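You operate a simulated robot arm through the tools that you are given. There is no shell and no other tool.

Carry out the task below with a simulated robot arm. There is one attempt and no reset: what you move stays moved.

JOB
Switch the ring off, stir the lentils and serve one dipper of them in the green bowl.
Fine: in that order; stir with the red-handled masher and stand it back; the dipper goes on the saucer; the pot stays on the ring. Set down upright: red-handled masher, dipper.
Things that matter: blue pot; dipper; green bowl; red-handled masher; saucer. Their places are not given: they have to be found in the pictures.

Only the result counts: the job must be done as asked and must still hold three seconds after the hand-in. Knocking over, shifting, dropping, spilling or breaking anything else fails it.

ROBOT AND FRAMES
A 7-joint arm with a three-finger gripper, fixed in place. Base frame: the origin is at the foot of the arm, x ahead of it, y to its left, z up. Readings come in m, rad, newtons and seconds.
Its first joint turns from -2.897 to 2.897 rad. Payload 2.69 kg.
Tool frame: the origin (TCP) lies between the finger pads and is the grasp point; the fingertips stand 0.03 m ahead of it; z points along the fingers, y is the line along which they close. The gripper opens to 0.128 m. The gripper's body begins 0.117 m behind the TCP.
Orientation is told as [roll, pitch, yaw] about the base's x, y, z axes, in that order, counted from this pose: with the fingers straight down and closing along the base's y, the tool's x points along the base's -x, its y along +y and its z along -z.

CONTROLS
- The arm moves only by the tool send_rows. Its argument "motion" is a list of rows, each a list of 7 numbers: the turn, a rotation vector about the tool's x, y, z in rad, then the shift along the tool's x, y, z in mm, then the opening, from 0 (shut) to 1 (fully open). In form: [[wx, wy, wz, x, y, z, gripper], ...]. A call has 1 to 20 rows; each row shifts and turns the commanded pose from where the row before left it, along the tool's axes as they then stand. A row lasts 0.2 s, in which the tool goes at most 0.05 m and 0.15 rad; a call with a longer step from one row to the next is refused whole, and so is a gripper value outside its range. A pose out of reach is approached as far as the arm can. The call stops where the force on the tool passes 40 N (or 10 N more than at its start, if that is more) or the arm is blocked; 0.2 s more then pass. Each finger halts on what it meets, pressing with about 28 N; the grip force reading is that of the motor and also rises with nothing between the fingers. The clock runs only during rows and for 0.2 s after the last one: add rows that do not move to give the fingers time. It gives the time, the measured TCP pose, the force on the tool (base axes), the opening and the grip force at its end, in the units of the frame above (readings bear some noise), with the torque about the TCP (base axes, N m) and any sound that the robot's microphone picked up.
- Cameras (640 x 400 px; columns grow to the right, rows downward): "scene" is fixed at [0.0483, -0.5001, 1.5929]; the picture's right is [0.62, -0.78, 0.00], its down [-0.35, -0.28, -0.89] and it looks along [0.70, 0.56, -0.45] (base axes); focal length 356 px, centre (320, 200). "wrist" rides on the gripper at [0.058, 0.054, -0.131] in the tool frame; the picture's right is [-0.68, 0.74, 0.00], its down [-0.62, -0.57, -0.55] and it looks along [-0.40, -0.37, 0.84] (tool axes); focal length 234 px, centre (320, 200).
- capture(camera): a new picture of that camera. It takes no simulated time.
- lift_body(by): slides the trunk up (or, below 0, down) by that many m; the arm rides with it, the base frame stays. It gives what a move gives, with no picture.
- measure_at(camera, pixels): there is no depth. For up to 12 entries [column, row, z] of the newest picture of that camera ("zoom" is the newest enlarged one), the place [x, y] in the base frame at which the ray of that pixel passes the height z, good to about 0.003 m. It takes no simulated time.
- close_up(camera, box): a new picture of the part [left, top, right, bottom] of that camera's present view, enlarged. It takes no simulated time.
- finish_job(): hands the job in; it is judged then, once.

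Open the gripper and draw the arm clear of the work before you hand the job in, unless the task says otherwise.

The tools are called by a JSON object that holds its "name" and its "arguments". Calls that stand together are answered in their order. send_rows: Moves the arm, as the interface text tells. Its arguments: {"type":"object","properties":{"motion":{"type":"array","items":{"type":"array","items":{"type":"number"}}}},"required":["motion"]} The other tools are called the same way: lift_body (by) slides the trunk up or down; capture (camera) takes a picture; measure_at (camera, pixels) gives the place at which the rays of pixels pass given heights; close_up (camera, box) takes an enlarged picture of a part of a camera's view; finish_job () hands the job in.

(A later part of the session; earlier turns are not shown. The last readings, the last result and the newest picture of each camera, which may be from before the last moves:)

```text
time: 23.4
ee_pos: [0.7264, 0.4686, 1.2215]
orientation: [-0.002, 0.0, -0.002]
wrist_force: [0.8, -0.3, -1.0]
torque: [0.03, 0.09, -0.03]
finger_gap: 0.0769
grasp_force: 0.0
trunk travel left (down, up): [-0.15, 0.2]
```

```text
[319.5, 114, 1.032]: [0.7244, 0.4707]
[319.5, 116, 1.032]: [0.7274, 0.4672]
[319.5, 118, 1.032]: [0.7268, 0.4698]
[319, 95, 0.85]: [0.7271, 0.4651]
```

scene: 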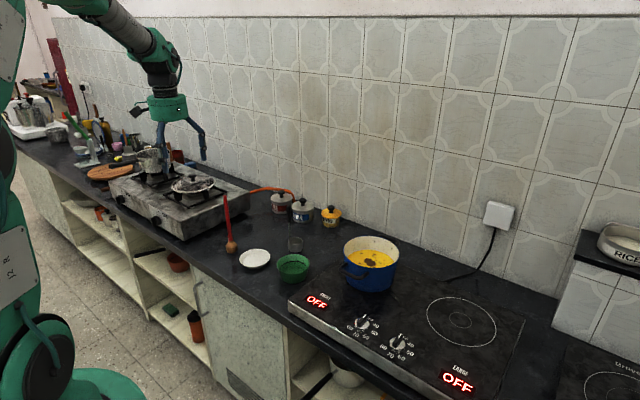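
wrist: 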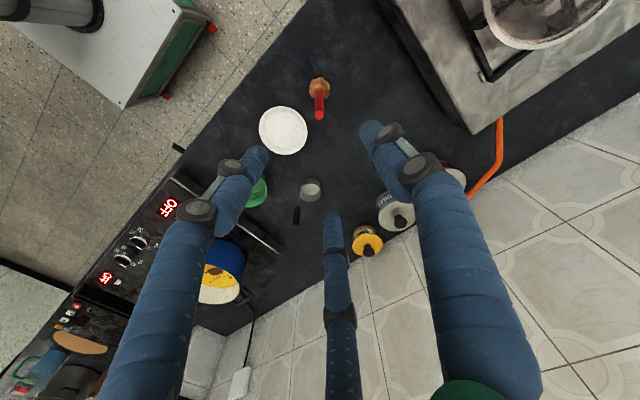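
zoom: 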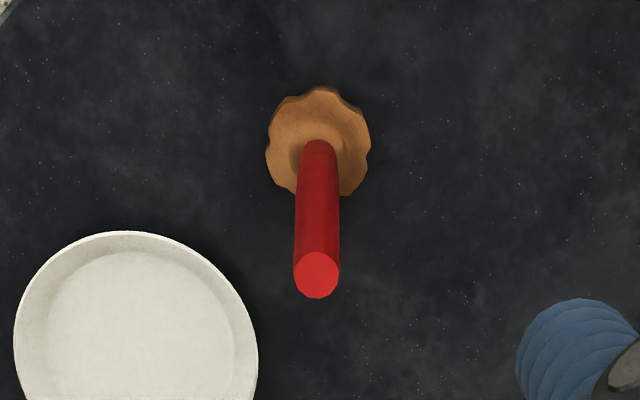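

Alignment is within 1–2 mm. I descend to TCP z ≈ 0.955 around the red handle and close gently.

{"name": "send_rows", "arguments": {"motion": [[0, 0, 0, 0, 0, 45, 0.6], [0, 0, 0, 0, 0, 45, 0.6], [0, 0, 0, 0, 0, 45, 0.6], [0, 0, 0, 0, 0, 45, 0.6], [0, 0, 0, 0, 0, 45, 0.6], [0, 0, 0, 0, 0, 41, 0.6], [0, 0, 0, 0, 0, 0, 0.4], [0, 0, 0, 0, 0, 0, 0.25]]}}

{"name": "capture", "arguments": {"camera": "wrist"}}

{"name": "close_up", "arguments": {"camera": "scene", "box": [180, 140, 300, 260]}}

```text
time: 25.1
ee_pos: [0.7262, 0.4686, 0.9566]
orientation: [0.001, -0.001, -0.001]
wrist_force: [0.2, -0.3, 0.1]
torque: [-0.05, -0.05, 0.01]
finger_gap: 0.0317
grasp_force: 0.0
trunk travel left (down, up): [-0.15, 0.2]
```

```text
taken
```

wrist: 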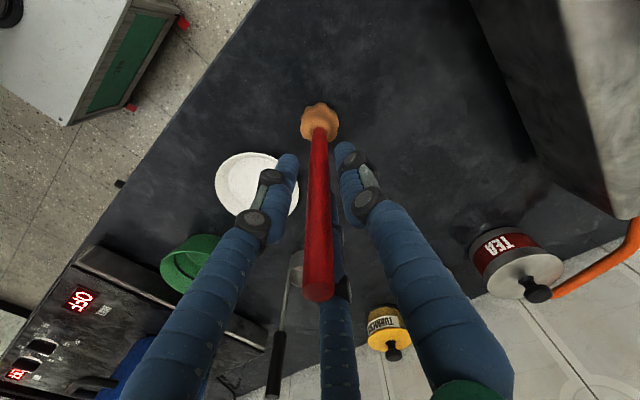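

```text
3.33 times, centred on (240, 200) of scene
```

zoom: 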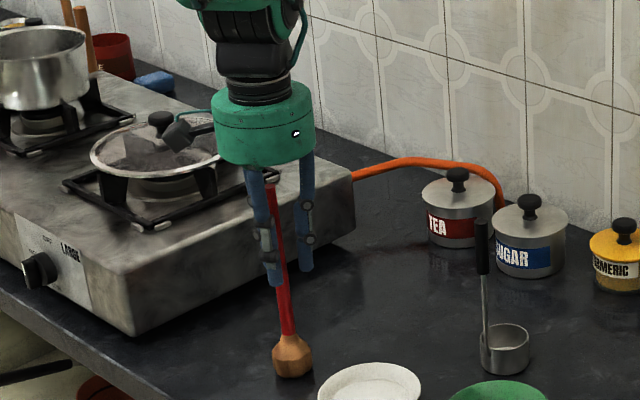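

The handle runs straight between the fingers. I close on it fully and read the gap.

{"name": "send_rows", "arguments": {"motion": [[0, 0, 0, 0, 0, 0, 0.15], [0, 0, 0, 0, 0, 0, 0.08], [0, 0, 0, 0, 0, 0, 0.0], [0, 0, 0, 0, 0, 0, 0.0], [0, 0, 0, 0, 0, 0, 0.0]]}}

{"name": "capture", "arguments": {"camera": "wrist"}}

```text
time: 26.4
ee_pos: [0.7267, 0.4685, 0.9555]
orientation: [0.0, 0.0, -0.003]
wrist_force: [-0.8, -0.7, 0.7]
torque: [-0.03, 0.01, 0.01]
finger_gap: 0.0176
grasp_force: 27.7
trunk travel left (down, up): [-0.15, 0.2]
```

```text
taken
```

wrist: 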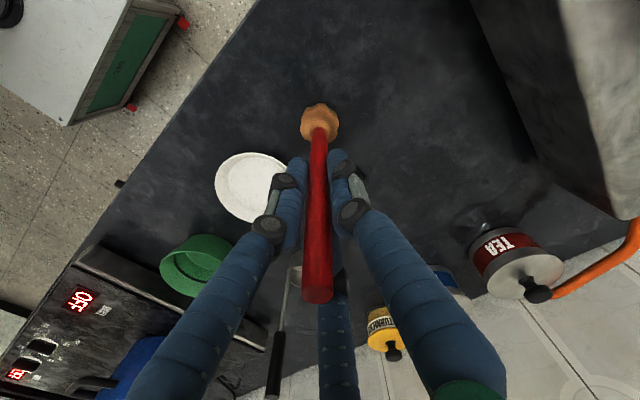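

The masher is held (17.6 mm gap, 27.7 N, no side load). I lift it straight up and check that it hangs upright.

{"name": "send_rows", "arguments": {"motion": [[0, 0, 0, 0, 0, -15, 0.0], [0, 0, 0, 0, 0, -30, 0.0], [0, 0, 0, 0, 0, -45, 0.0], [0, 0, 0, 0, 0, -45, 0.0], [0, 0, 0, 0, 0, -45, 0.0], [0, 0, 0, 0, 0, -45, 0.0], [0, 0, 0, 0, 0, -40, 0.0], [0, 0, 0, 0, 0, 0, 0.0]]}}

{"name": "capture", "arguments": {"camera": "wrist"}}

{"name": "capture", "arguments": {"camera": "scene"}}

```text
time: 28.1
ee_pos: [0.7263, 0.4694, 1.2206]
orientation: [0.001, -0.002, -0.003]
wrist_force: [-0.6, -0.2, -0.9]
torque: [0.02, -0.02, 0.02]
finger_gap: 0.0177
grasp_force: 28.2
trunk travel left (down, up): [-0.15, 0.2]
```

```text
taken
```

wrist: 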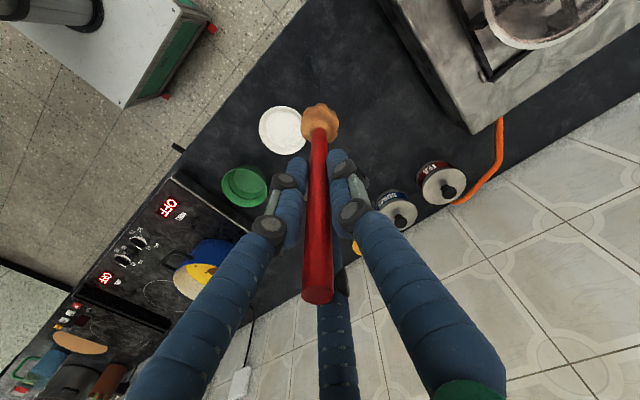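

```text
taken
```

scene: 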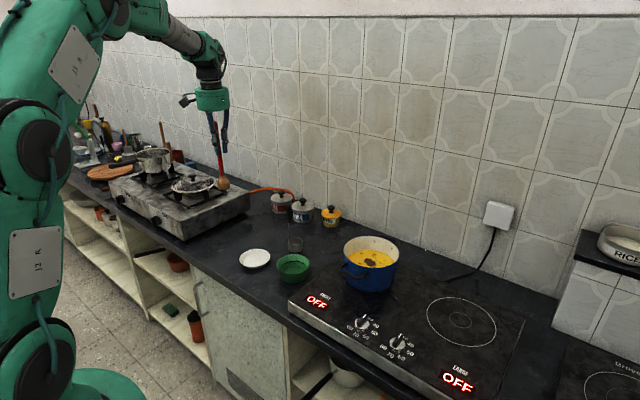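

The masher hangs upright with its head bottom near z = 1.06, above everything on the way. I carry it over the pot at (0.854, −0.058).

{"name": "send_rows", "arguments": {"motion": [[0, 0, 0, -5, -22, 0, 0.0], [0, 0, 0, -10.2, -42, 0, 0.0], [0, 0, 0, -10.2, -42, 0, 0.0], [0, 0, 0, -10.2, -42, 0, 0.0], [0, 0, 0, -10.2, -42, 0, 0.0], [0, 0, 0, -10.2, -42, 0, 0.0], [0, 0, 0, -10.2, -42, 0, 0.0], [0, 0, 0, -10.2, -42, 0, 0.0], [0, 0, 0, -10.2, -42, 0, 0.0], [0, 0, 0, -10.2, -42, 0, 0.0], [0, 0, 0, -10.2, -42, 0, 0.0], [0, 0, 0, -10.2, -42, 0, 0.0], [0, 0, 0, -10.2, -42, 0, 0.0], [0, 0, 0, 0, 0, 0, 0.0]]}}

{"name": "capture", "arguments": {"camera": "wrist"}}

{"name": "capture", "arguments": {"camera": "scene"}}

```text
time: 31.1
ee_pos: [0.853, -0.0589, 1.2226]
orientation: [0.0, 0.0, -0.001]
wrist_force: [0.2, -0.9, -1.8]
torque: [0.1, -0.02, -0.02]
finger_gap: 0.0166
grasp_force: 27.8
trunk travel left (down, up): [-0.15, 0.2]
```

```text
taken
```

wrist: 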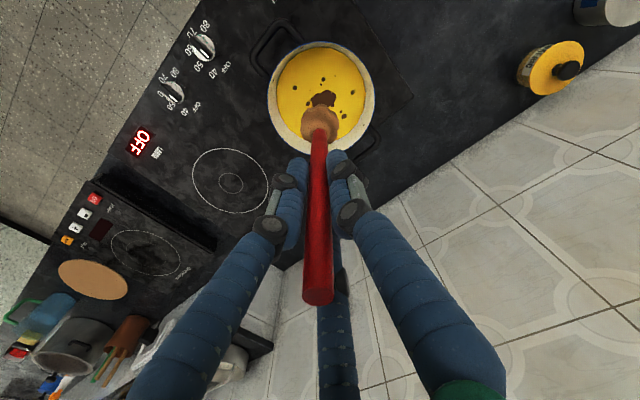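

```text
taken
```

scene: 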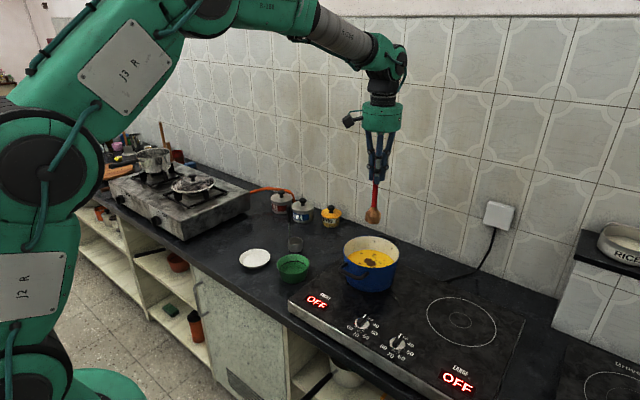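

The masher is above the pot. I verify the pot's centre from this closer wrist view: rim ellipse centre about (321,98).

{"name": "close_up", "arguments": {"camera": "wrist", "box": [220, 20, 412, 170]}}

{"name": "measure_at", "arguments": {"camera": "wrist", "pixels": [[321, 98, 0.953], [267, 95, 0.953], [375, 98, 0.953], [321, 41, 0.953], [321, 155, 0.953], [320, 90, 0.905]]}}

```text
2.67 times, centred on (316, 95) of wrist
```

zoom: 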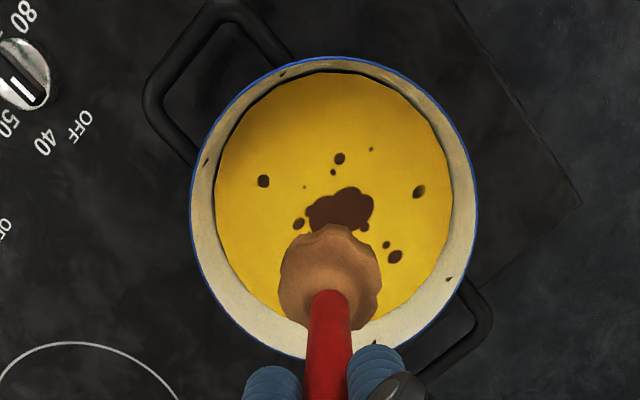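

```text
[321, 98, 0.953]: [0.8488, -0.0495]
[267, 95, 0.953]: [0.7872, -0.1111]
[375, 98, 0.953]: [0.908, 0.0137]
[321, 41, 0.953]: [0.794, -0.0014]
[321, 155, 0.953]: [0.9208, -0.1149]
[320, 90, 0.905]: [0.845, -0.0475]
```

The rim centre is confirmed near (0.856, −0.057), inner radius about 0.077 m. I lower the masher head into the lentils: fast to TCP z ≈ 1.08, then slowly to about 1.04.

{"name": "send_rows", "arguments": {"motion": [[0, 0, 0, -2, 1, 40, 0.0], [0, 0, 0, 0, 0, 40, 0.0], [0, 0, 0, 0, 0, 40, 0.0], [0, 0, 0, 0, 0, 20, 0.0], [0, 0, 0, 0, 0, 10, 0.0], [0, 0, 0, 0, 0, 10, 0.0], [0, 0, 0, 0, 0, 10, 0.0], [0, 0, 0, 0, 0, 8, 0.0], [0, 0, 0, 0, 0, 0, 0.0]]}}

{"name": "close_up", "arguments": {"camera": "scene", "box": [300, 160, 460, 300]}}

{"name": "capture", "arguments": {"camera": "wrist"}}

```text
time: 33.1
ee_pos: [0.8547, -0.0567, 1.0431]
orientation: [0.002, 0.0, -0.002]
wrist_force: [-0.5, -0.1, -1.2]
torque: [-0.01, 0.0, -0.02]
finger_gap: 0.0148
grasp_force: 28.3
trunk travel left (down, up): [-0.15, 0.2]
```

```text
2.86 times, centred on (380, 230) of scene
```

zoom: 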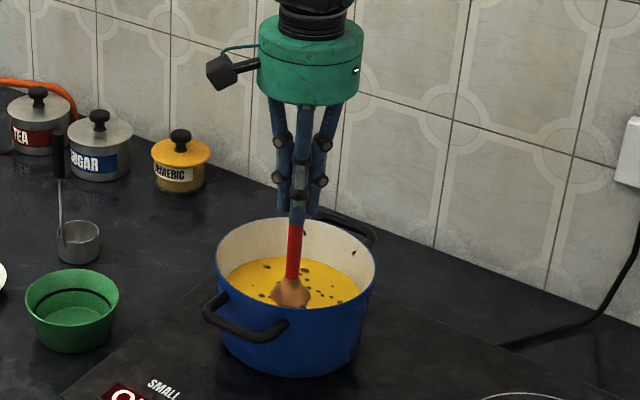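

```text
taken
```

wrist: 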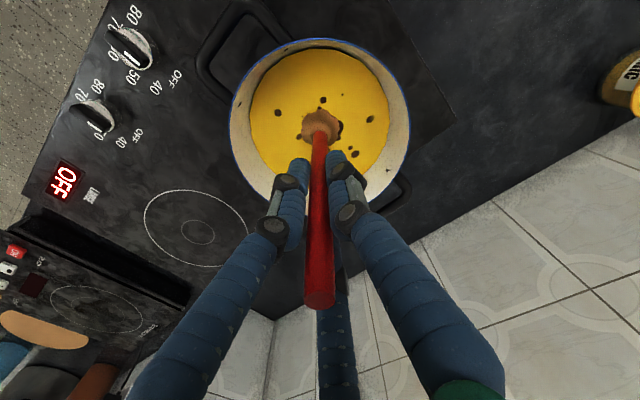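

The head is in the lentils with no contact force, but the gap reading fell to 14.8 mm, so I check whether the handle is shifting in the grip.

{"name": "close_up", "arguments": {"camera": "wrist", "box": [260, 90, 400, 320]}}

{"name": "close_up", "arguments": {"camera": "scene", "box": [340, 170, 420, 290]}}

```text
1.74 times, centred on (330, 205) of wrist
```

zoom: 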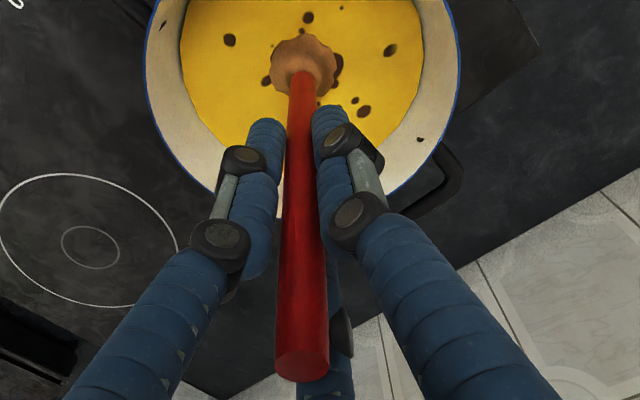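

```text
3.33 times, centred on (380, 230) of scene
```

zoom: 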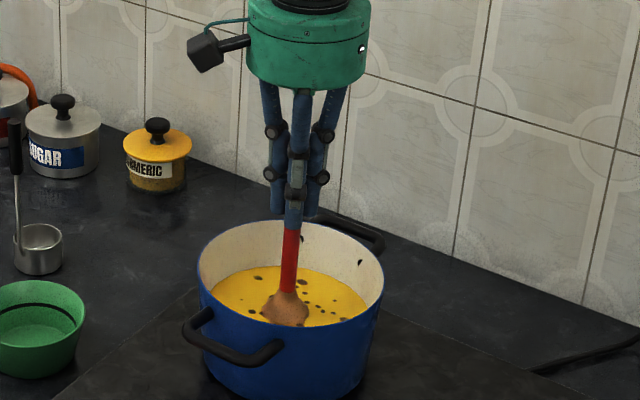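

The handle top sits where it was at the grasp (row 302 ≈ 79 mm above TCP), so nothing has slipped. I go 6 mm deeper, move 35 mm out and stir in a circle at about 0.09 m/s.

{"name": "send_rows", "arguments": {"motion": [[0, 0, 0, 0, 0, 6, 0.0], [0, 0, 0, -17.5, 0, 0, 0.0], [0, 0, 0, -17.5, 0, 0, 0.0], [0, 0, 0, 4.69, 17.5, 0, 0.0], [0, 0, 0, 12.81, 12.81, 0, 0.0], [0, 0, 0, 17.5, 4.69, 0, 0.0], [0, 0, 0, 17.5, -4.69, 0, 0.0], [0, 0, 0, 12.81, -12.81, 0, 0.0], [0, 0, 0, 4.69, -17.5, 0, 0.0], [0, 0, 0, -4.69, -17.5, 0, 0.0], [0, 0, 0, -12.81, -12.81, 0, 0.0], [0, 0, 0, -17.5, -4.69, 0, 0.0], [0, 0, 0, -17.5, 4.69, 0, 0.0], [0, 0, 0, -12.81, 12.81, 0, 0.0], [0, 0, 0, -4.69, 17.5, 0, 0.0]]}}

{"name": "capture", "arguments": {"camera": "wrist"}}

{"name": "close_up", "arguments": {"camera": "scene", "box": [300, 160, 460, 300]}}

```text
time: 36.4
ee_pos: [0.8894, -0.0562, 1.0379]
orientation: [-0.001, 0.002, -0.001]
wrist_force: [0.6, -0.6, -0.7]
torque: [0.0, 0.03, -0.05]
finger_gap: 0.0149
grasp_force: 27.8
trunk travel left (down, up): [-0.15, 0.2]
```

```text
taken
```

wrist: 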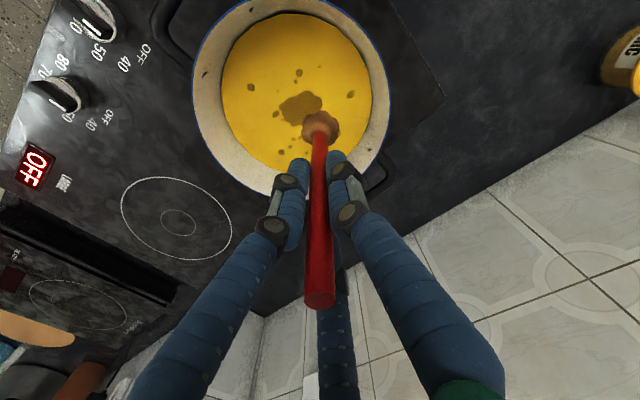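

```text
2.86 times, centred on (380, 230) of scene
```

zoom: 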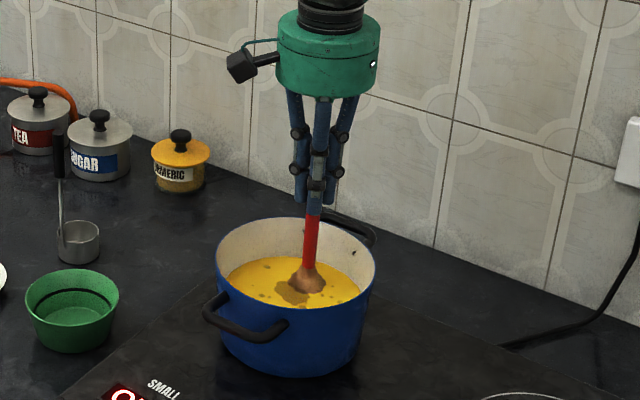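

One turn has already faded the brown spice blob, so stirring registers. I keep going with 20 more segments (1⅔ turns).

{"name": "send_rows", "arguments": {"motion": [[0, 0, 0, 4.69, 17.5, 0, 0.0], [0, 0, 0, 12.81, 12.81, 0, 0.0], [0, 0, 0, 17.5, 4.69, 0, 0.0], [0, 0, 0, 17.5, -4.69, 0, 0.0], [0, 0, 0, 12.81, -12.81, 0, 0.0], [0, 0, 0, 4.69, -17.5, 0, 0.0], [0, 0, 0, -4.69, -17.5, 0, 0.0], [0, 0, 0, -12.81, -12.81, 0, 0.0], [0, 0, 0, -17.5, -4.69, 0, 0.0], [0, 0, 0, -17.5, 4.69, 0, 0.0], [0, 0, 0, -12.81, 12.81, 0, 0.0], [0, 0, 0, -4.69, 17.5, 0, 0.0], [0, 0, 0, 4.69, 17.5, 0, 0.0], [0, 0, 0, 12.81, 12.81, 0, 0.0], [0, 0, 0, 17.5, 4.69, 0, 0.0], [0, 0, 0, 17.5, -4.69, 0, 0.0], [0, 0, 0, 12.81, -12.81, 0, 0.0], [0, 0, 0, 4.69, -17.5, 0, 0.0], [0, 0, 0, -4.69, -17.5, 0, 0.0], [0, 0, 0, -12.81, -12.81, 0, 0.0]]}}

{"name": "capture", "arguments": {"camera": "wrist"}}

{"name": "close_up", "arguments": {"camera": "scene", "box": [300, 160, 460, 300]}}

```text
time: 40.5
ee_pos: [0.8363, -0.0876, 1.0383]
orientation: [0.001, 0.0, -0.001]
wrist_force: [0.5, 0.0, -0.8]
torque: [0.03, 0.03, 0.01]
finger_gap: 0.015
grasp_force: 27.8
trunk travel left (down, up): [-0.15, 0.2]
```

```text
taken
```

wrist: 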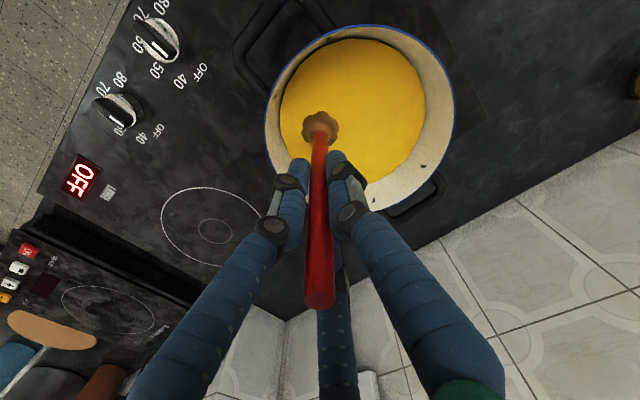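

```text
2.86 times, centred on (380, 230) of scene
```

zoom: 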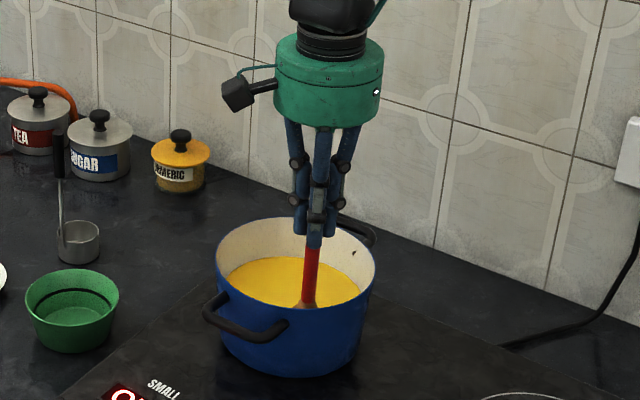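

The lentils are now uniformly yellow. I finish the turn, return to the pot's centre and lift the masher slowly, pausing above the surface to let it drip.

{"name": "send_rows", "arguments": {"motion": [[0, 0, 0, -17.5, -4.69, 0, 0.0], [0, 0, 0, -17.5, 4.69, 0, 0.0], [0, 0, 0, -12.81, 12.81, 0, 0.0], [0, 0, 0, -4.69, 17.5, 0, 0.0], [0, 0, 0, 17.5, 0, 0, 0.0], [0, 0, 0, 17.5, 0, 0, 0.0], [0, 0, 0, 0, 0, -10, 0.0], [0, 0, 0, 0, 0, -12, 0.0], [0, 0, 0, 0, 0, -12, 0.0], [0, 0, 0, 0, 0, -12, 0.0], [0, 0, 0, 0, 0, 0, 0.0], [0, 0, 0, 0, 0, 0, 0.0], [0, 0, 0, 0, 0, 0, 0.0], [0, 0, 0, 0, 0, 0, 0.0], [0, 0, 0, 0, 0, -30, 0.0], [0, 0, 0, 0, 0, -40, 0.0], [0, 0, 0, 0, 0, -40, 0.0], [0, 0, 0, 0, 0, -26, 0.0], [0, 0, 0, 0, 0, 0, 0.0]]}}

{"name": "capture", "arguments": {"camera": "wrist"}}

{"name": "close_up", "arguments": {"camera": "scene", "box": [300, 130, 460, 300]}}

```text
time: 44.5
ee_pos: [0.855, -0.0566, 1.22]
orientation: [0.001, 0.0, -0.001]
wrist_force: [-0.5, -0.2, -0.6]
torque: [0.0, -0.04, 0.02]
finger_gap: 0.0148
grasp_force: 27.8
trunk travel left (down, up): [-0.15, 0.2]
```

```text
taken
```

wrist: 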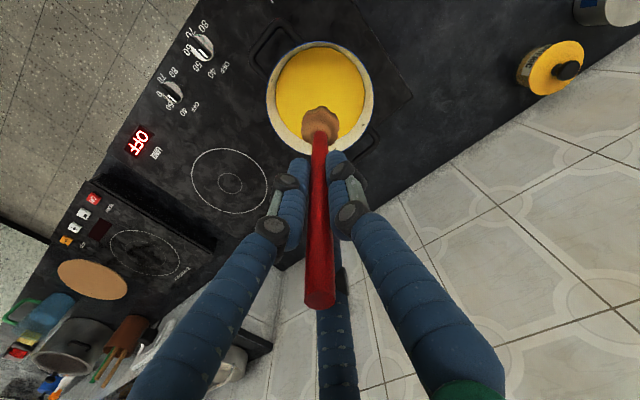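

```text
2.35 times, centred on (380, 215) of scene
```

zoom: 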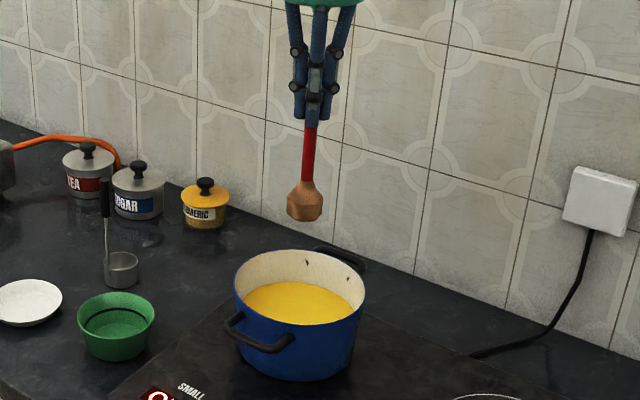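

The masher is out and clean of drips. I check its seat in the grip before carrying it back.

{"name": "close_up", "arguments": {"camera": "wrist", "box": [260, 90, 400, 320]}}

```text
1.74 times, centred on (330, 205) of wrist
```

zoom: 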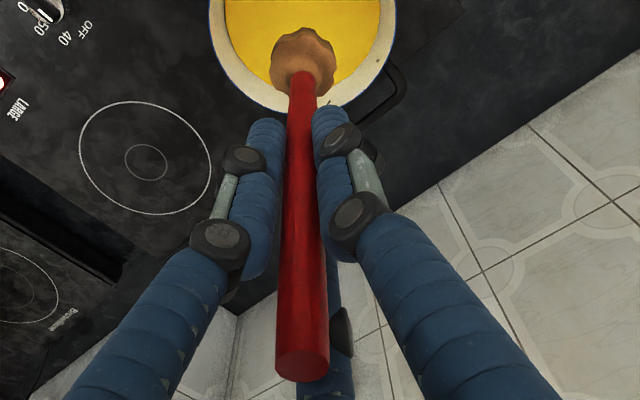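

The grip is unchanged. I carry the masher back along the same path to above its original spot (0.7265, 0.4686).

{"name": "send_rows", "arguments": {"motion": [[0, 0, 0, 5, 20, 0, 0.0], [0, 0, 0, 10.3, 42.1, 0, 0.0], [0, 0, 0, 10.3, 42.1, 0, 0.0], [0, 0, 0, 10.3, 42.1, 0, 0.0], [0, 0, 0, 10.3, 42.1, 0, 0.0], [0, 0, 0, 10.3, 42.1, 0, 0.0], [0, 0, 0, 10.3, 42.1, 0, 0.0], [0, 0, 0, 10.3, 42.1, 0, 0.0], [0, 0, 0, 10.3, 42.1, 0, 0.0], [0, 0, 0, 10.3, 42.1, 0, 0.0], [0, 0, 0, 10.3, 42.1, 0, 0.0], [0, 0, 0, 10.3, 42.1, 0, 0.0], [0, 0, 0, 10.3, 42.1, 0, 0.0], [0, 0, 0, 0, 0, 0, 0.0]]}}

{"name": "capture", "arguments": {"camera": "wrist"}}

{"name": "capture", "arguments": {"camera": "scene"}}

```text
time: 47.5
ee_pos: [0.7251, 0.4694, 1.2205]
orientation: [-0.001, -0.002, -0.002]
wrist_force: [0.2, 0.7, -1.5]
torque: [-0.04, -0.04, 0.0]
finger_gap: 0.0149
grasp_force: 27.8
trunk travel left (down, up): [-0.15, 0.2]
```

```text
taken
```

wrist: 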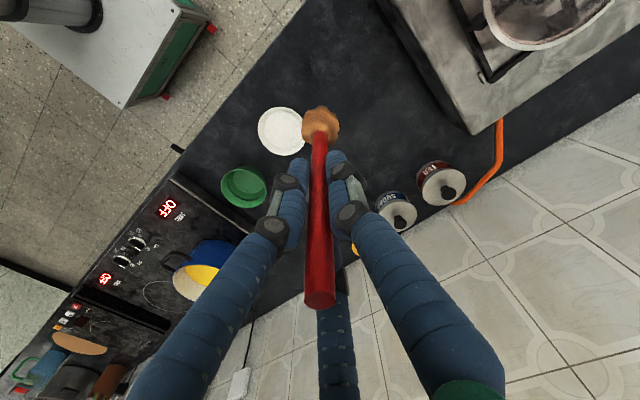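

```text
taken
```

scene: 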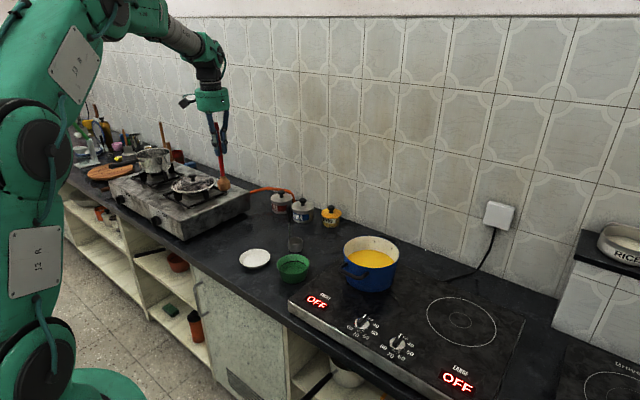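

The masher is back above its spot. I correct 1 mm and descend: quickly to TCP z ≈ 0.975, then slowly toward 0.958.

{"name": "send_rows", "arguments": {"motion": [[0, 0, 0, -1.3, -0.6, 40, 0.0], [0, 0, 0, 0, 0, 45, 0.0], [0, 0, 0, 0, 0, 45, 0.0], [0, 0, 0, 0, 0, 45, 0.0], [0, 0, 0, 0, 0, 40, 0.0], [0, 0, 0, 0, 0, 30, 0.0], [0, 0, 0, 0, 0, 8, 0.0], [0, 0, 0, 0, 0, 5, 0.0], [0, 0, 0, 0, 0, 3, 0.0], [0, 0, 0, 0, 0, 0, 0.0]]}}

{"name": "close_up", "arguments": {"camera": "scene", "box": [200, 180, 300, 280]}}

```text
time: 49.8
ee_pos: [0.7284, 0.4683, 0.9575]
orientation: [-0.001, -0.001, -0.002]
wrist_force: [-0.6, 0.8, -0.9]
torque: [-0.02, -0.04, 0.05]
finger_gap: 0.0151
grasp_force: 27.7
trunk travel left (down, up): [-0.15, 0.2]
```

```text
4.00 times, centred on (250, 230) of scene
```

zoom: 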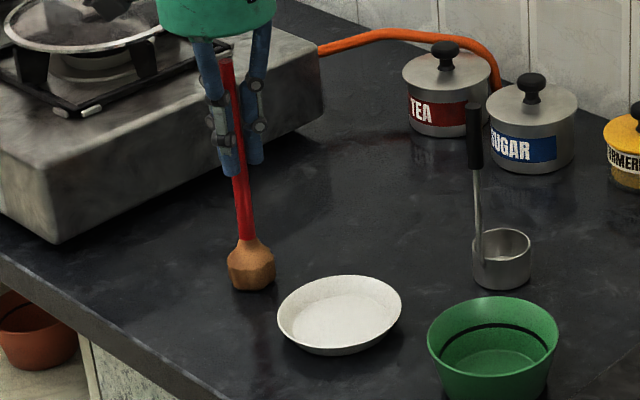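

Not touching yet (no upward force). I lower in 2 mm steps, watching for contact.

{"name": "send_rows", "arguments": {"motion": [[0, 0, 0, 0, 0, 2, 0.0], [0, 0, 0, 0, 0, 0, 0.0]]}}

{"name": "send_rows", "arguments": {"motion": [[0, 0, 0, 0, 0, 2, 0.0], [0, 0, 0, 0, 0, 0, 0.0]]}}

```text
time: 50.4
ee_pos: [0.7273, 0.4692, 0.9557]
orientation: [0.001, -0.001, 0.0]
wrist_force: [-0.8, -0.6, 3.8]
torque: [-0.09, 0.06, -0.02]
finger_gap: 0.015
grasp_force: 27.9
trunk travel left (down, up): [-0.15, 0.2]
```

```text
time: 51.0
ee_pos: [0.7278, 0.4686, 0.9566]
orientation: [0.001, -0.004, -0.003]
wrist_force: [-2.1, -0.7, 18.2]
torque: [-0.27, 0.23, -0.02]
finger_gap: 0.0149
grasp_force: 28.5
trunk travel left (down, up): [-0.15, 0.2]
```

Contact at TCP z ≈ 0.956, the same height as at the grasp. I ease up 1 mm and open the fingers gently.

{"name": "send_rows", "arguments": {"motion": [[0, 0, 0, 0, 0, -1.2, 0.0], [0, 0, 0, 0, 0, 0, 0.05], [0, 0, 0, 0, 0, 0, 0.15], [0, 0, 0, 0, 0, 0, 0.3], [0, 0, 0, 0, 0, 0, 0.5], [0, 0, 0, 0, 0, 0, 0.6], [0, 0, 0, 0, 0, 0, 0.6]]}}

{"name": "capture", "arguments": {"camera": "wrist"}}

{"name": "close_up", "arguments": {"camera": "scene", "box": [200, 180, 300, 280]}}

```text
time: 52.5
ee_pos: [0.7274, 0.4682, 0.9563]
orientation: [-0.001, 0.0, -0.002]
wrist_force: [-0.3, 0.0, -0.1]
torque: [0.02, -0.01, 0.01]
finger_gap: 0.0768
grasp_force: 0.0
trunk travel left (down, up): [-0.15, 0.2]
```

```text
taken
```

wrist: 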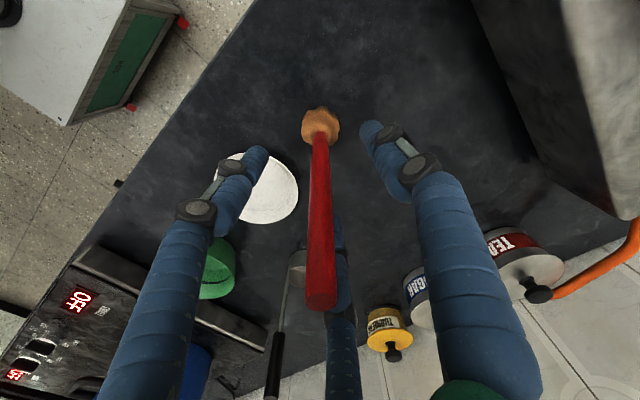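

```text
4.00 times, centred on (250, 230) of scene
```

zoom: 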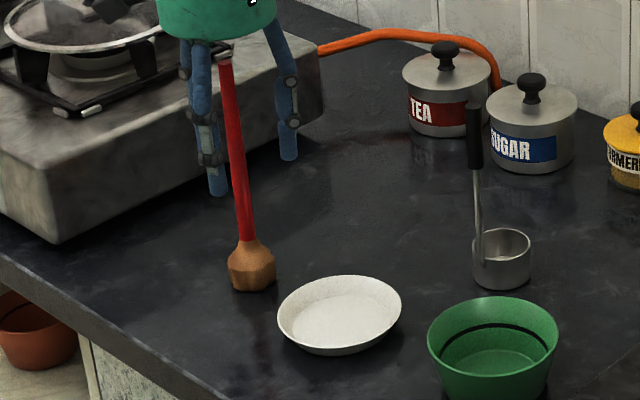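

The masher stands upright at its original spot (base at scene (232,247), as before). I rise clear and measure the jars near the dipper plus the counter's front edge for planning.

{"name": "send_rows", "arguments": {"motion": [[0, 0, 0, 0, 0, -30, 0.6], [0, 0, 0, 0, 0, -45, 0.6], [0, 0, 0, 0, 0, -45, 0.6], [0, 0, 0, 0, 0, -45, 0.6], [0, 0, 0, 0, 0, -45, 0.6], [0, 0, 0, 0, 0, -45, 0.6], [0, 0, 0, 0, 0, 0, 0.6]]}}

{"name": "capture", "arguments": {"camera": "wrist"}}

{"name": "capture", "arguments": {"camera": "scene"}}

{"name": "measure_at", "arguments": {"camera": "scene", "pixels": [[303, 223, 0.798], [302.5, 198.75, 0.9], [302.5, 198.75, 0.93], [292, 205, 0.88], [280.5, 214, 0.798], [281, 191, 0.93], [330, 227, 0.798], [331, 206, 0.9], [206, 272, 0.798], [230, 292, 0.798]]}}

```text
time: 54.1
ee_pos: [0.7258, 0.4688, 1.2113]
orientation: [0.001, -0.001, -0.003]
wrist_force: [0.2, 0.6, 1.0]
torque: [0.04, -0.07, -0.01]
finger_gap: 0.0767
grasp_force: 0.0
trunk travel left (down, up): [-0.15, 0.2]
```

```text
taken
```

wrist: 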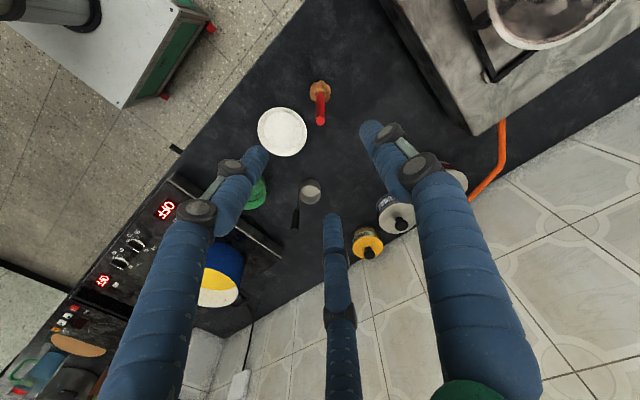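

```text
taken
```

scene: 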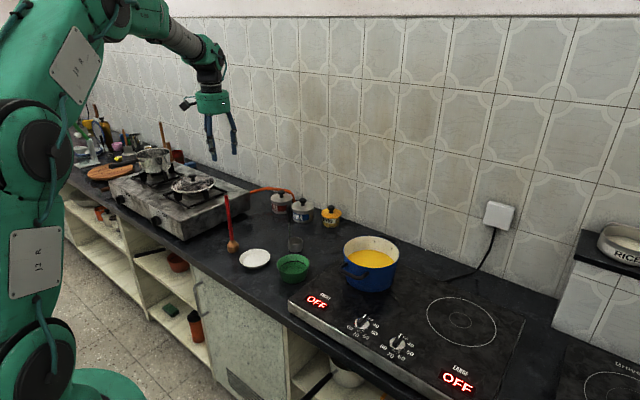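

```text
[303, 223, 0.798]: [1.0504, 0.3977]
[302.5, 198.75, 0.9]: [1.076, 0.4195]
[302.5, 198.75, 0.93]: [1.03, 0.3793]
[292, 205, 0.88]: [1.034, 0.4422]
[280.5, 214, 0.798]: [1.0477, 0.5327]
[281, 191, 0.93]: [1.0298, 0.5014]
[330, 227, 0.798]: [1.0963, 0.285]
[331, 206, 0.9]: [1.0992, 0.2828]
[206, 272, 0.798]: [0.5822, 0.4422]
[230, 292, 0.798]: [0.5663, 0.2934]
```

The jars stand at x ≥ 1.05, well clear, and the counter's front edge is at x ≈ 0.575. Before picking up the dipper I rehearse the pouring tilt with an empty hand: first over to (0.796, 0.215), turning to yaw −90°.

{"name": "send_rows", "arguments": {"motion": [[0, 0, 0, -11.7, -42.3, 0, 0.1], [0, 0, 0, -11.7, -42.3, 0, 0.1], [0, 0, 0, -11.7, -42.3, 0, 0.1], [0, 0, 0, -11.7, -42.3, 0, 0.1], [0, 0, 0, -11.7, -42.3, 0, 0.1], [0, 0, 0, -11.7, -42.3, 0, 0.1], [0, 0, 0.1428, 0, 0, 0, 0.1], [0, 0, 0.1428, 0, 0, 0, 0.1], [0, 0, 0.1428, 0, 0, 0, 0.1], [0, 0, 0.1428, 0, 0, 0, 0.1], [0, 0, 0.1428, 0, 0, 0, 0.1], [0, 0, 0.1428, 0, 0, 0, 0.1], [0, 0, 0.1428, 0, 0, 0, 0.1], [0, 0, 0.1428, 0, 0, 0, 0.1], [0, 0, 0.1428, 0, 0, 0, 0.1], [0, 0, 0.1428, 0, 0, 0, 0.1], [0, 0, 0.1428, 0, 0, 0, 0.1], [0, 0, 0, 0, 0, 0, 0.1]]}}

{"name": "capture", "arguments": {"camera": "wrist"}}

{"name": "capture", "arguments": {"camera": "scene"}}

```text
time: 58.0
ee_pos: [0.7969, 0.2158, 1.2128]
orientation: [-0.001, -0.002, -1.573]
wrist_force: [-0.1, -0.7, 0.2]
torque: [-0.02, 0.01, 0.0]
finger_gap: 0.013
grasp_force: 0.1
trunk travel left (down, up): [-0.15, 0.2]
```

```text
taken
```

wrist: 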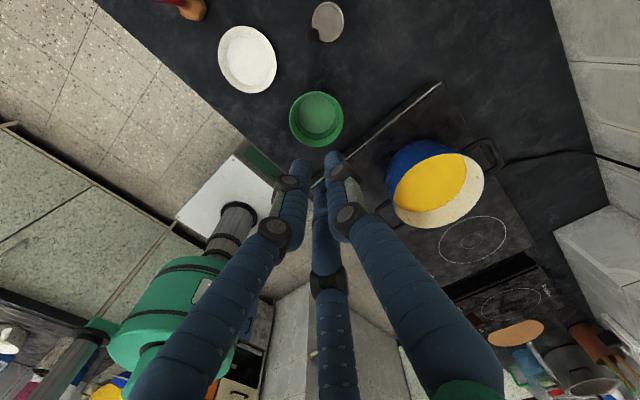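

```text
taken
```

scene: 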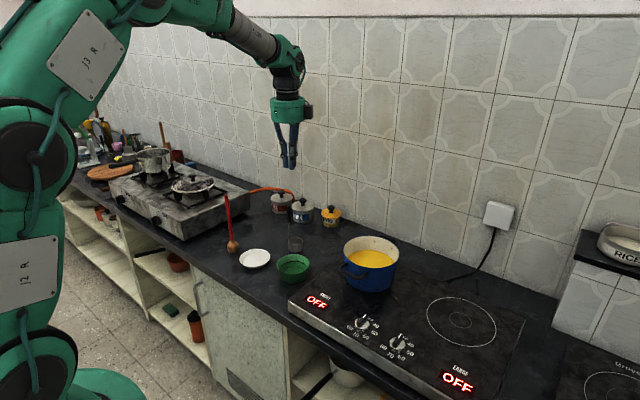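

This view also shows the bowl (316,119), saucer (247,59) and dipper cup (328,21) nearly from above; I measure them again before the rehearsal.

{"name": "close_up", "arguments": {"camera": "wrist", "box": [200, 0, 392, 150]}}

{"name": "measure_at", "arguments": {"camera": "wrist", "pixels": [[316, 119, 0.847], [247, 59, 0.815], [328, 21, 0.826]]}}

```text
2.67 times, centred on (296, 75) of wrist
```

zoom: 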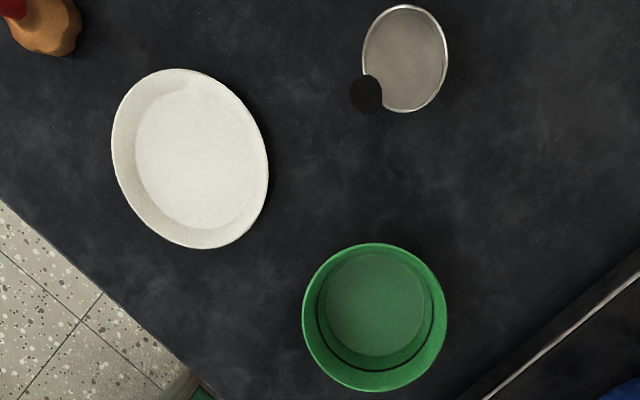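

```text
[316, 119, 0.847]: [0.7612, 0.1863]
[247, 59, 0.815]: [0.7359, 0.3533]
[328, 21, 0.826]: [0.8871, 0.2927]
```

The bowl is at (0.761, 0.187), the saucer at (0.735, 0.352) and the cup centre near (0.885, 0.294). I measure the handle top too, then run a first rehearsal tilt to learn how turn and shift combine in a row.

{"name": "measure_at", "arguments": {"camera": "wrist", "pixels": [[313.6, 34.9, 1.0], [313.6, 34.9, 0.99], [327.9, 21.75, 0.826], [316.4, 118.9, 0.847], [247.25, 59.4, 0.815]]}}

{"name": "send_rows", "arguments": {"motion": [[-0.14, 0, 0, 0, -30, -10, 0.1], [-0.14, 0, 0, 0, -30, -10, 0.1], [-0.14, 0, 0, 0, -30, -10, 0.1], [-0.14, 0, 0, 0, -30, -10, 0.1], [0, 0, 0, 0, 0, 0, 0.1]]}}

```text
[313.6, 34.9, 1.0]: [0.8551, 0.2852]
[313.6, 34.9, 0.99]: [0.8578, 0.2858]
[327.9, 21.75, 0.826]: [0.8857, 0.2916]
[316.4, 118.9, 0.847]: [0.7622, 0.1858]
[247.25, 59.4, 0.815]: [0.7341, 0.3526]
```

```text
time: 59.1
ee_pos: [0.672, 0.2141, 1.2243]
orientation: [0.563, 0.0, -1.573]
wrist_force: [-1.0, 0.0, 0.0]
torque: [0.02, -0.05, 0.02]
finger_gap: 0.0128
grasp_force: 0.1
trunk travel left (down, up): [-0.15, 0.2]
```

Shifts apply along the axes before the row's turn, which is what I need for accurate compensation. I continue the rehearsal, turning in place up to 1.92 rad tilt (110°).

{"name": "send_rows", "arguments": {"motion": [[-0.136, 0, 0, 0, 0, 0, 0.1], [-0.136, 0, 0, 0, 0, 0, 0.1], [-0.136, 0, 0, 0, 0, 0, 0.1], [-0.136, 0, 0, 0, 0, 0, 0.1], [-0.136, 0, 0, 0, 0, 0, 0.1], [-0.136, 0, 0, 0, 0, 0, 0.1], [-0.136, 0, 0, 0, 0, 0, 0.1], [-0.136, 0, 0, 0, 0, 0, 0.1], [-0.136, 0, 0, 0, 0, 0, 0.1], [-0.136, 0, 0, 0, 0, 0, 0.1], [0, 0, 0, 0, 0, 0, 0.1]]}}

{"name": "capture", "arguments": {"camera": "scene"}}

{"name": "capture", "arguments": {"camera": "wrist"}}

```text
time: 61.5
ee_pos: [0.6724, 0.2143, 1.2252]
orientation: [1.031, -0.002, -1.57]
wrist_force: [0.4, 0.4, -0.3]
torque: [0.01, 0.01, -0.05]
finger_gap: 0.013
grasp_force: 0.0
out of reach, approached as far as the arm can: row 4, 5, 6, 7, 8, 9, 10
trunk travel left (down, up): [-0.15, 0.2]
```

```text
taken
```

scene: 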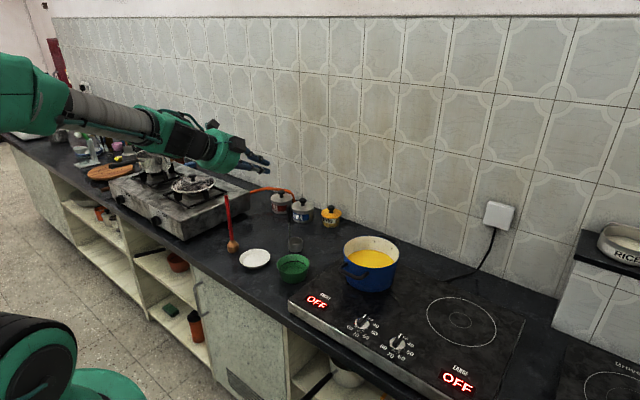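

```text
taken
```

wrist: 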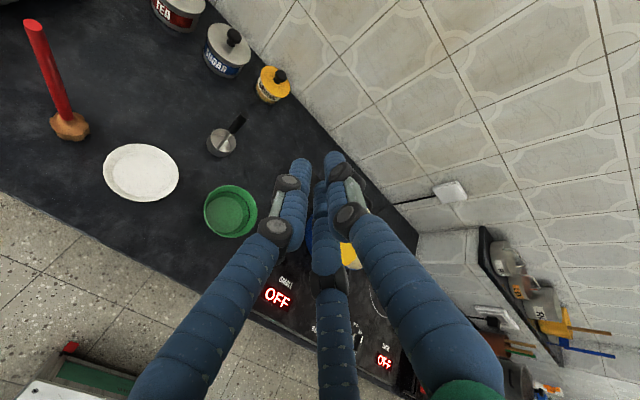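

Tilting straight forward stops at about 59° (wrist runs straight there), so a forward pour is not possible; a sideways-diagonal tilt should work. I turn back partway and read the pose.

{"name": "send_rows", "arguments": {"motion": [[0.14, 0, 0, 0, 0, 0, 0.1], [0.14, 0, 0, 0, 0, 0, 0.1], [0.14, 0, 0, 0, 0, 0, 0.1], [0.14, 0, 0, 0, 0, 0, 0.1], [0.14, 0, 0, 0, 0, 0, 0.1], [0.14, 0, 0, 0, 0, 0, 0.1], [0.14, 0, 0, 0, 0, 0, 0.1], [0, 0, 0, 0, 0, 0, 0.1]]}}

```text
time: 63.4
ee_pos: [0.6738, 0.2161, 1.2242]
orientation: [0.048, -0.001, -1.568]
wrist_force: [0.5, -0.1, -0.4]
torque: [0.0, 0.08, -0.04]
finger_gap: 0.013
grasp_force: 0.1
trunk travel left (down, up): [-0.15, 0.2]
```

The hand is back near vertical. I move to the diagonal pour's starting pose (0.783, 0.244, 1.069) and rehearse the first 10 tilt steps about the imagined lip.

{"name": "send_rows", "arguments": {"motion": [[0.048, 0, 0, 0, 0, 0, 0.1], [0, 0, 0, 5.6, 21.8, 31, 0.1], [0, 0, 0, 5.6, 21.8, 31, 0.1], [0, 0, 0, 5.6, 21.8, 31, 0.1], [0, 0, 0, 5.6, 21.8, 31, 0.1], [0, 0, 0, 5.6, 21.8, 31, 0.1], [0, 0, 0, 0, 0, 0, 0.1], [-0.0707, 0.0707, 0, -9.96, -9.97, -3.64, 0.1], [-0.0707, 0.0707, 0, -9.96, -9.97, -3.64, 0.1], [-0.0707, 0.0707, 0, -9.96, -9.97, -3.64, 0.1], [-0.0707, 0.0707, 0, -9.96, -9.97, -3.64, 0.1], [-0.0707, 0.0707, 0, -9.96, -9.97, -3.64, 0.1], [-0.0707, 0.0707, 0, -9.96, -9.97, -3.64, 0.1], [-0.0707, 0.0707, 0, -9.96, -9.97, -3.64, 0.1], [-0.0707, 0.0707, 0, -9.96, -9.97, -3.64, 0.1], [-0.0707, 0.0707, 0, -9.96, -9.97, -3.64, 0.1], [-0.0707, 0.0707, 0, -9.96, -9.97, -3.64, 0.1], [0, 0, 0, 0, 0, 0, 0.1]]}}

{"name": "capture", "arguments": {"camera": "scene"}}

{"name": "capture", "arguments": {"camera": "wrist"}}

```text
time: 67.2
ee_pos: [0.685, 0.1455, 1.0425]
orientation: [0.834, 0.635, -1.277]
wrist_force: [-0.8, -0.7, -0.2]
torque: [0.0, -0.01, -0.01]
finger_gap: 0.0129
grasp_force: 0.0
trunk travel left (down, up): [-0.15, 0.2]
```

```text
taken
```

scene: 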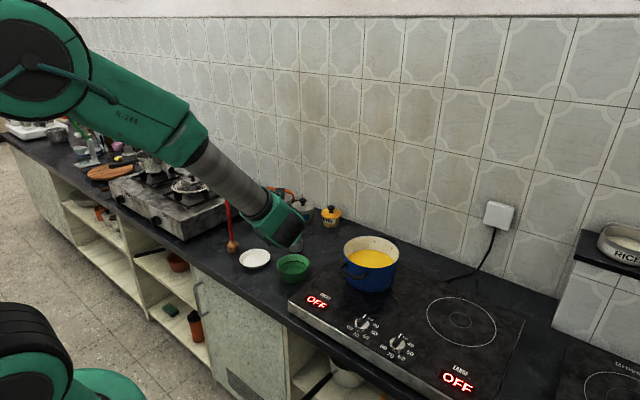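

```text
taken
```

wrist: 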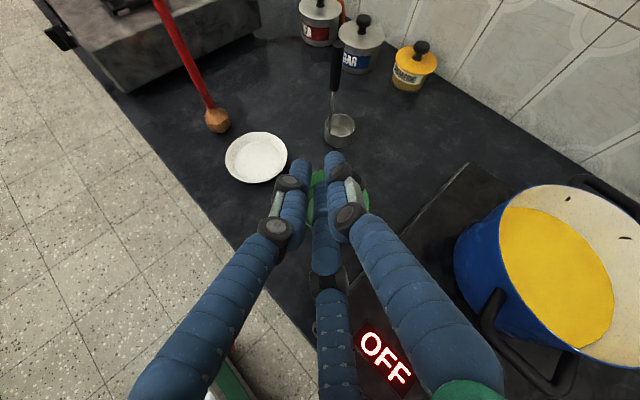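

The rehearsal tracks the computed path within 2 mm at 57° tilt. I continue for 4 more steps (80°).

{"name": "send_rows", "arguments": {"motion": [[-0.0707, 0.0707, 0, -9.96, -9.97, -3.64, 0.1], [-0.0707, 0.0707, 0, -9.96, -9.97, -3.64, 0.1], [-0.0707, 0.0707, 0, -9.96, -9.97, -3.64, 0.1], [-0.0707, 0.0707, 0, -9.96, -9.97, -3.64, 0.1], [0, 0, 0, 0, 0, 0, 0.1]]}}

{"name": "capture", "arguments": {"camera": "scene"}}

{"name": "capture", "arguments": {"camera": "wrist"}}

```text
time: 68.3
ee_pos: [0.66, 0.1194, 0.9967]
orientation: [1.33, 0.768, -0.95]
wrist_force: [0.6, 0.4, -1.0]
torque: [0.03, -0.02, 0.02]
finger_gap: 0.0129
grasp_force: 0.1
trunk travel left (down, up): [-0.15, 0.2]
```

```text
taken
```

scene: 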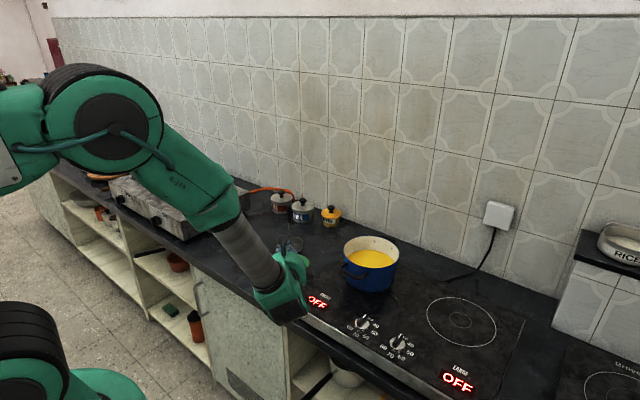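

```text
taken
```

wrist: 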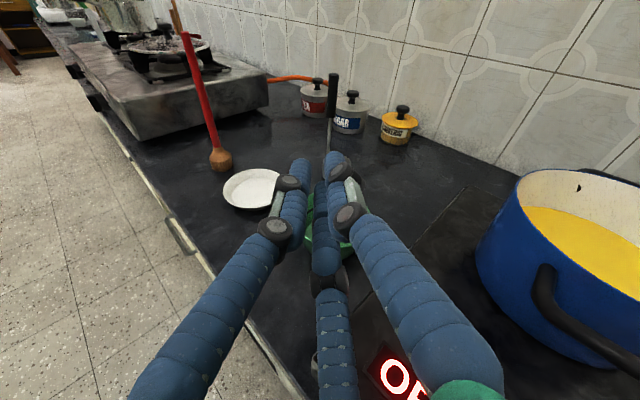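

Still on track at 80° with no contact. I go on to about 97°.

{"name": "send_rows", "arguments": {"motion": [[-0.0707, 0.0707, 0, -9.96, -9.97, -3.64, 0.1], [-0.0707, 0.0707, 0, -9.96, -9.97, -3.64, 0.1], [-0.0707, 0.0707, 0, -9.96, -9.97, -3.64, 0.1], [0, 0, 0, 0, 0, 0, 0.1]]}}

{"name": "capture", "arguments": {"camera": "scene"}}

{"name": "capture", "arguments": {"camera": "wrist"}}

```text
time: 69.3
ee_pos: [0.6519, 0.11, 0.9555]
orientation: [1.752, 0.775, -0.656]
wrist_force: [0.3, -0.5, 0.3]
torque: [0.05, -0.04, 0.02]
finger_gap: 0.0127
grasp_force: 0.1
trunk travel left (down, up): [-0.15, 0.2]
```

```text
taken
```

scene: 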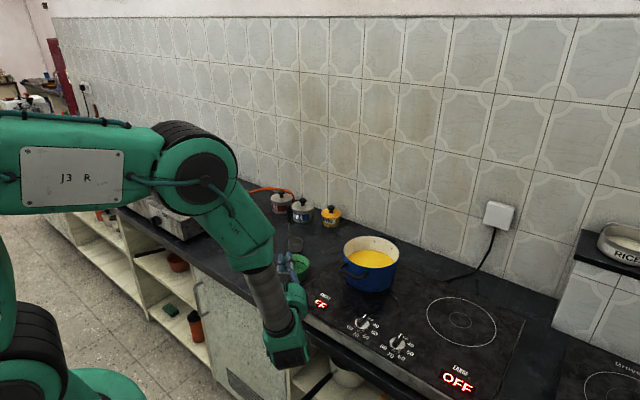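

```text
taken
```

wrist: 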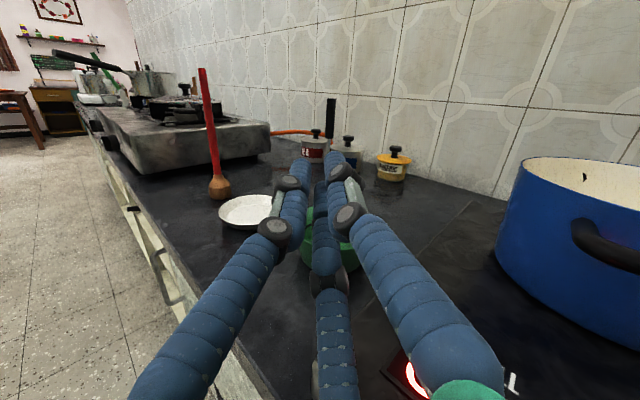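

The 97° tilt works and the masher, visible at (213,135), is undisturbed. Two more steps (108°) to know the margin.

{"name": "send_rows", "arguments": {"motion": [[-0.0707, 0.0707, 0, -9.96, -9.97, -3.64, 0.1], [-0.0707, 0.0707, 0, -9.96, -9.97, -3.64, 0.1], [0, 0, 0, 0, 0, 0, 0.1]]}}

{"name": "capture", "arguments": {"camera": "scene"}}

```text
time: 70.2
ee_pos: [0.6473, 0.1081, 0.9253]
orientation: [2.017, 0.735, -0.473]
wrist_force: [-13.5, -1.3, -4.3]
torque: [0.4, 0.9, -1.66]
finger_gap: 0.0127
grasp_force: 0.1
trunk travel left (down, up): [-0.15, 0.2]
```

```text
taken
```

scene: 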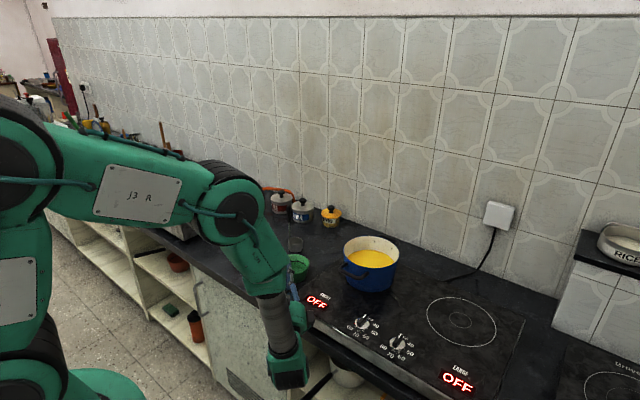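

The force reading (−13.5 N in x) shows the wrist starting to touch the counter front at 108°. I back off at once along the same arc.

{"name": "send_rows", "arguments": {"motion": [[0.0707, -0.0707, 0, 9.66, 9.65, 5.02, 0.1], [0.0707, -0.0707, 0, 9.66, 9.65, 5.02, 0.1], [0.0707, -0.0707, 0, 9.66, 9.65, 5.02, 0.1], [0.0707, -0.0707, 0, 9.66, 9.65, 5.02, 0.1], [0, 0, 0, 0, 0, 0, 0.1]]}}

{"name": "capture", "arguments": {"camera": "scene"}}

{"name": "capture", "arguments": {"camera": "wrist"}}

```text
time: 71.3
ee_pos: [0.6554, 0.1158, 0.9842]
orientation: [1.466, 0.78, -0.855]
wrist_force: [-0.5, 0.0, -0.2]
torque: [-0.01, 0.0, 0.0]
finger_gap: 0.0129
grasp_force: 0.1
trunk travel left (down, up): [-0.15, 0.2]
```

```text
taken
```

scene: 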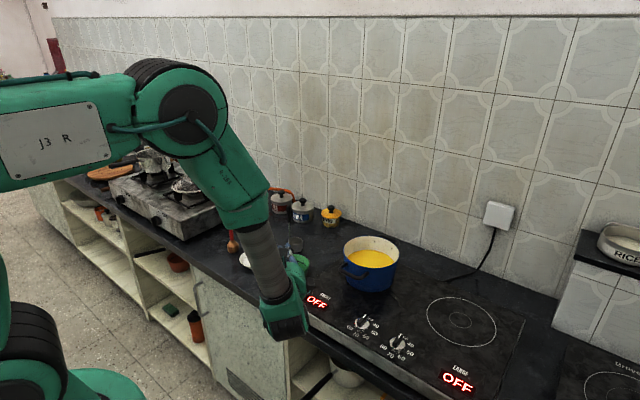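

```text
taken
```

wrist: 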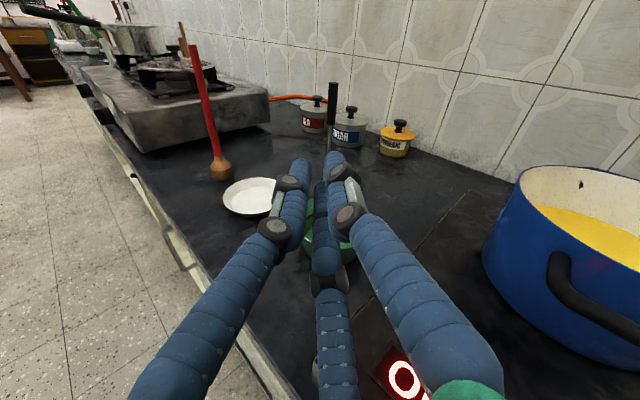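

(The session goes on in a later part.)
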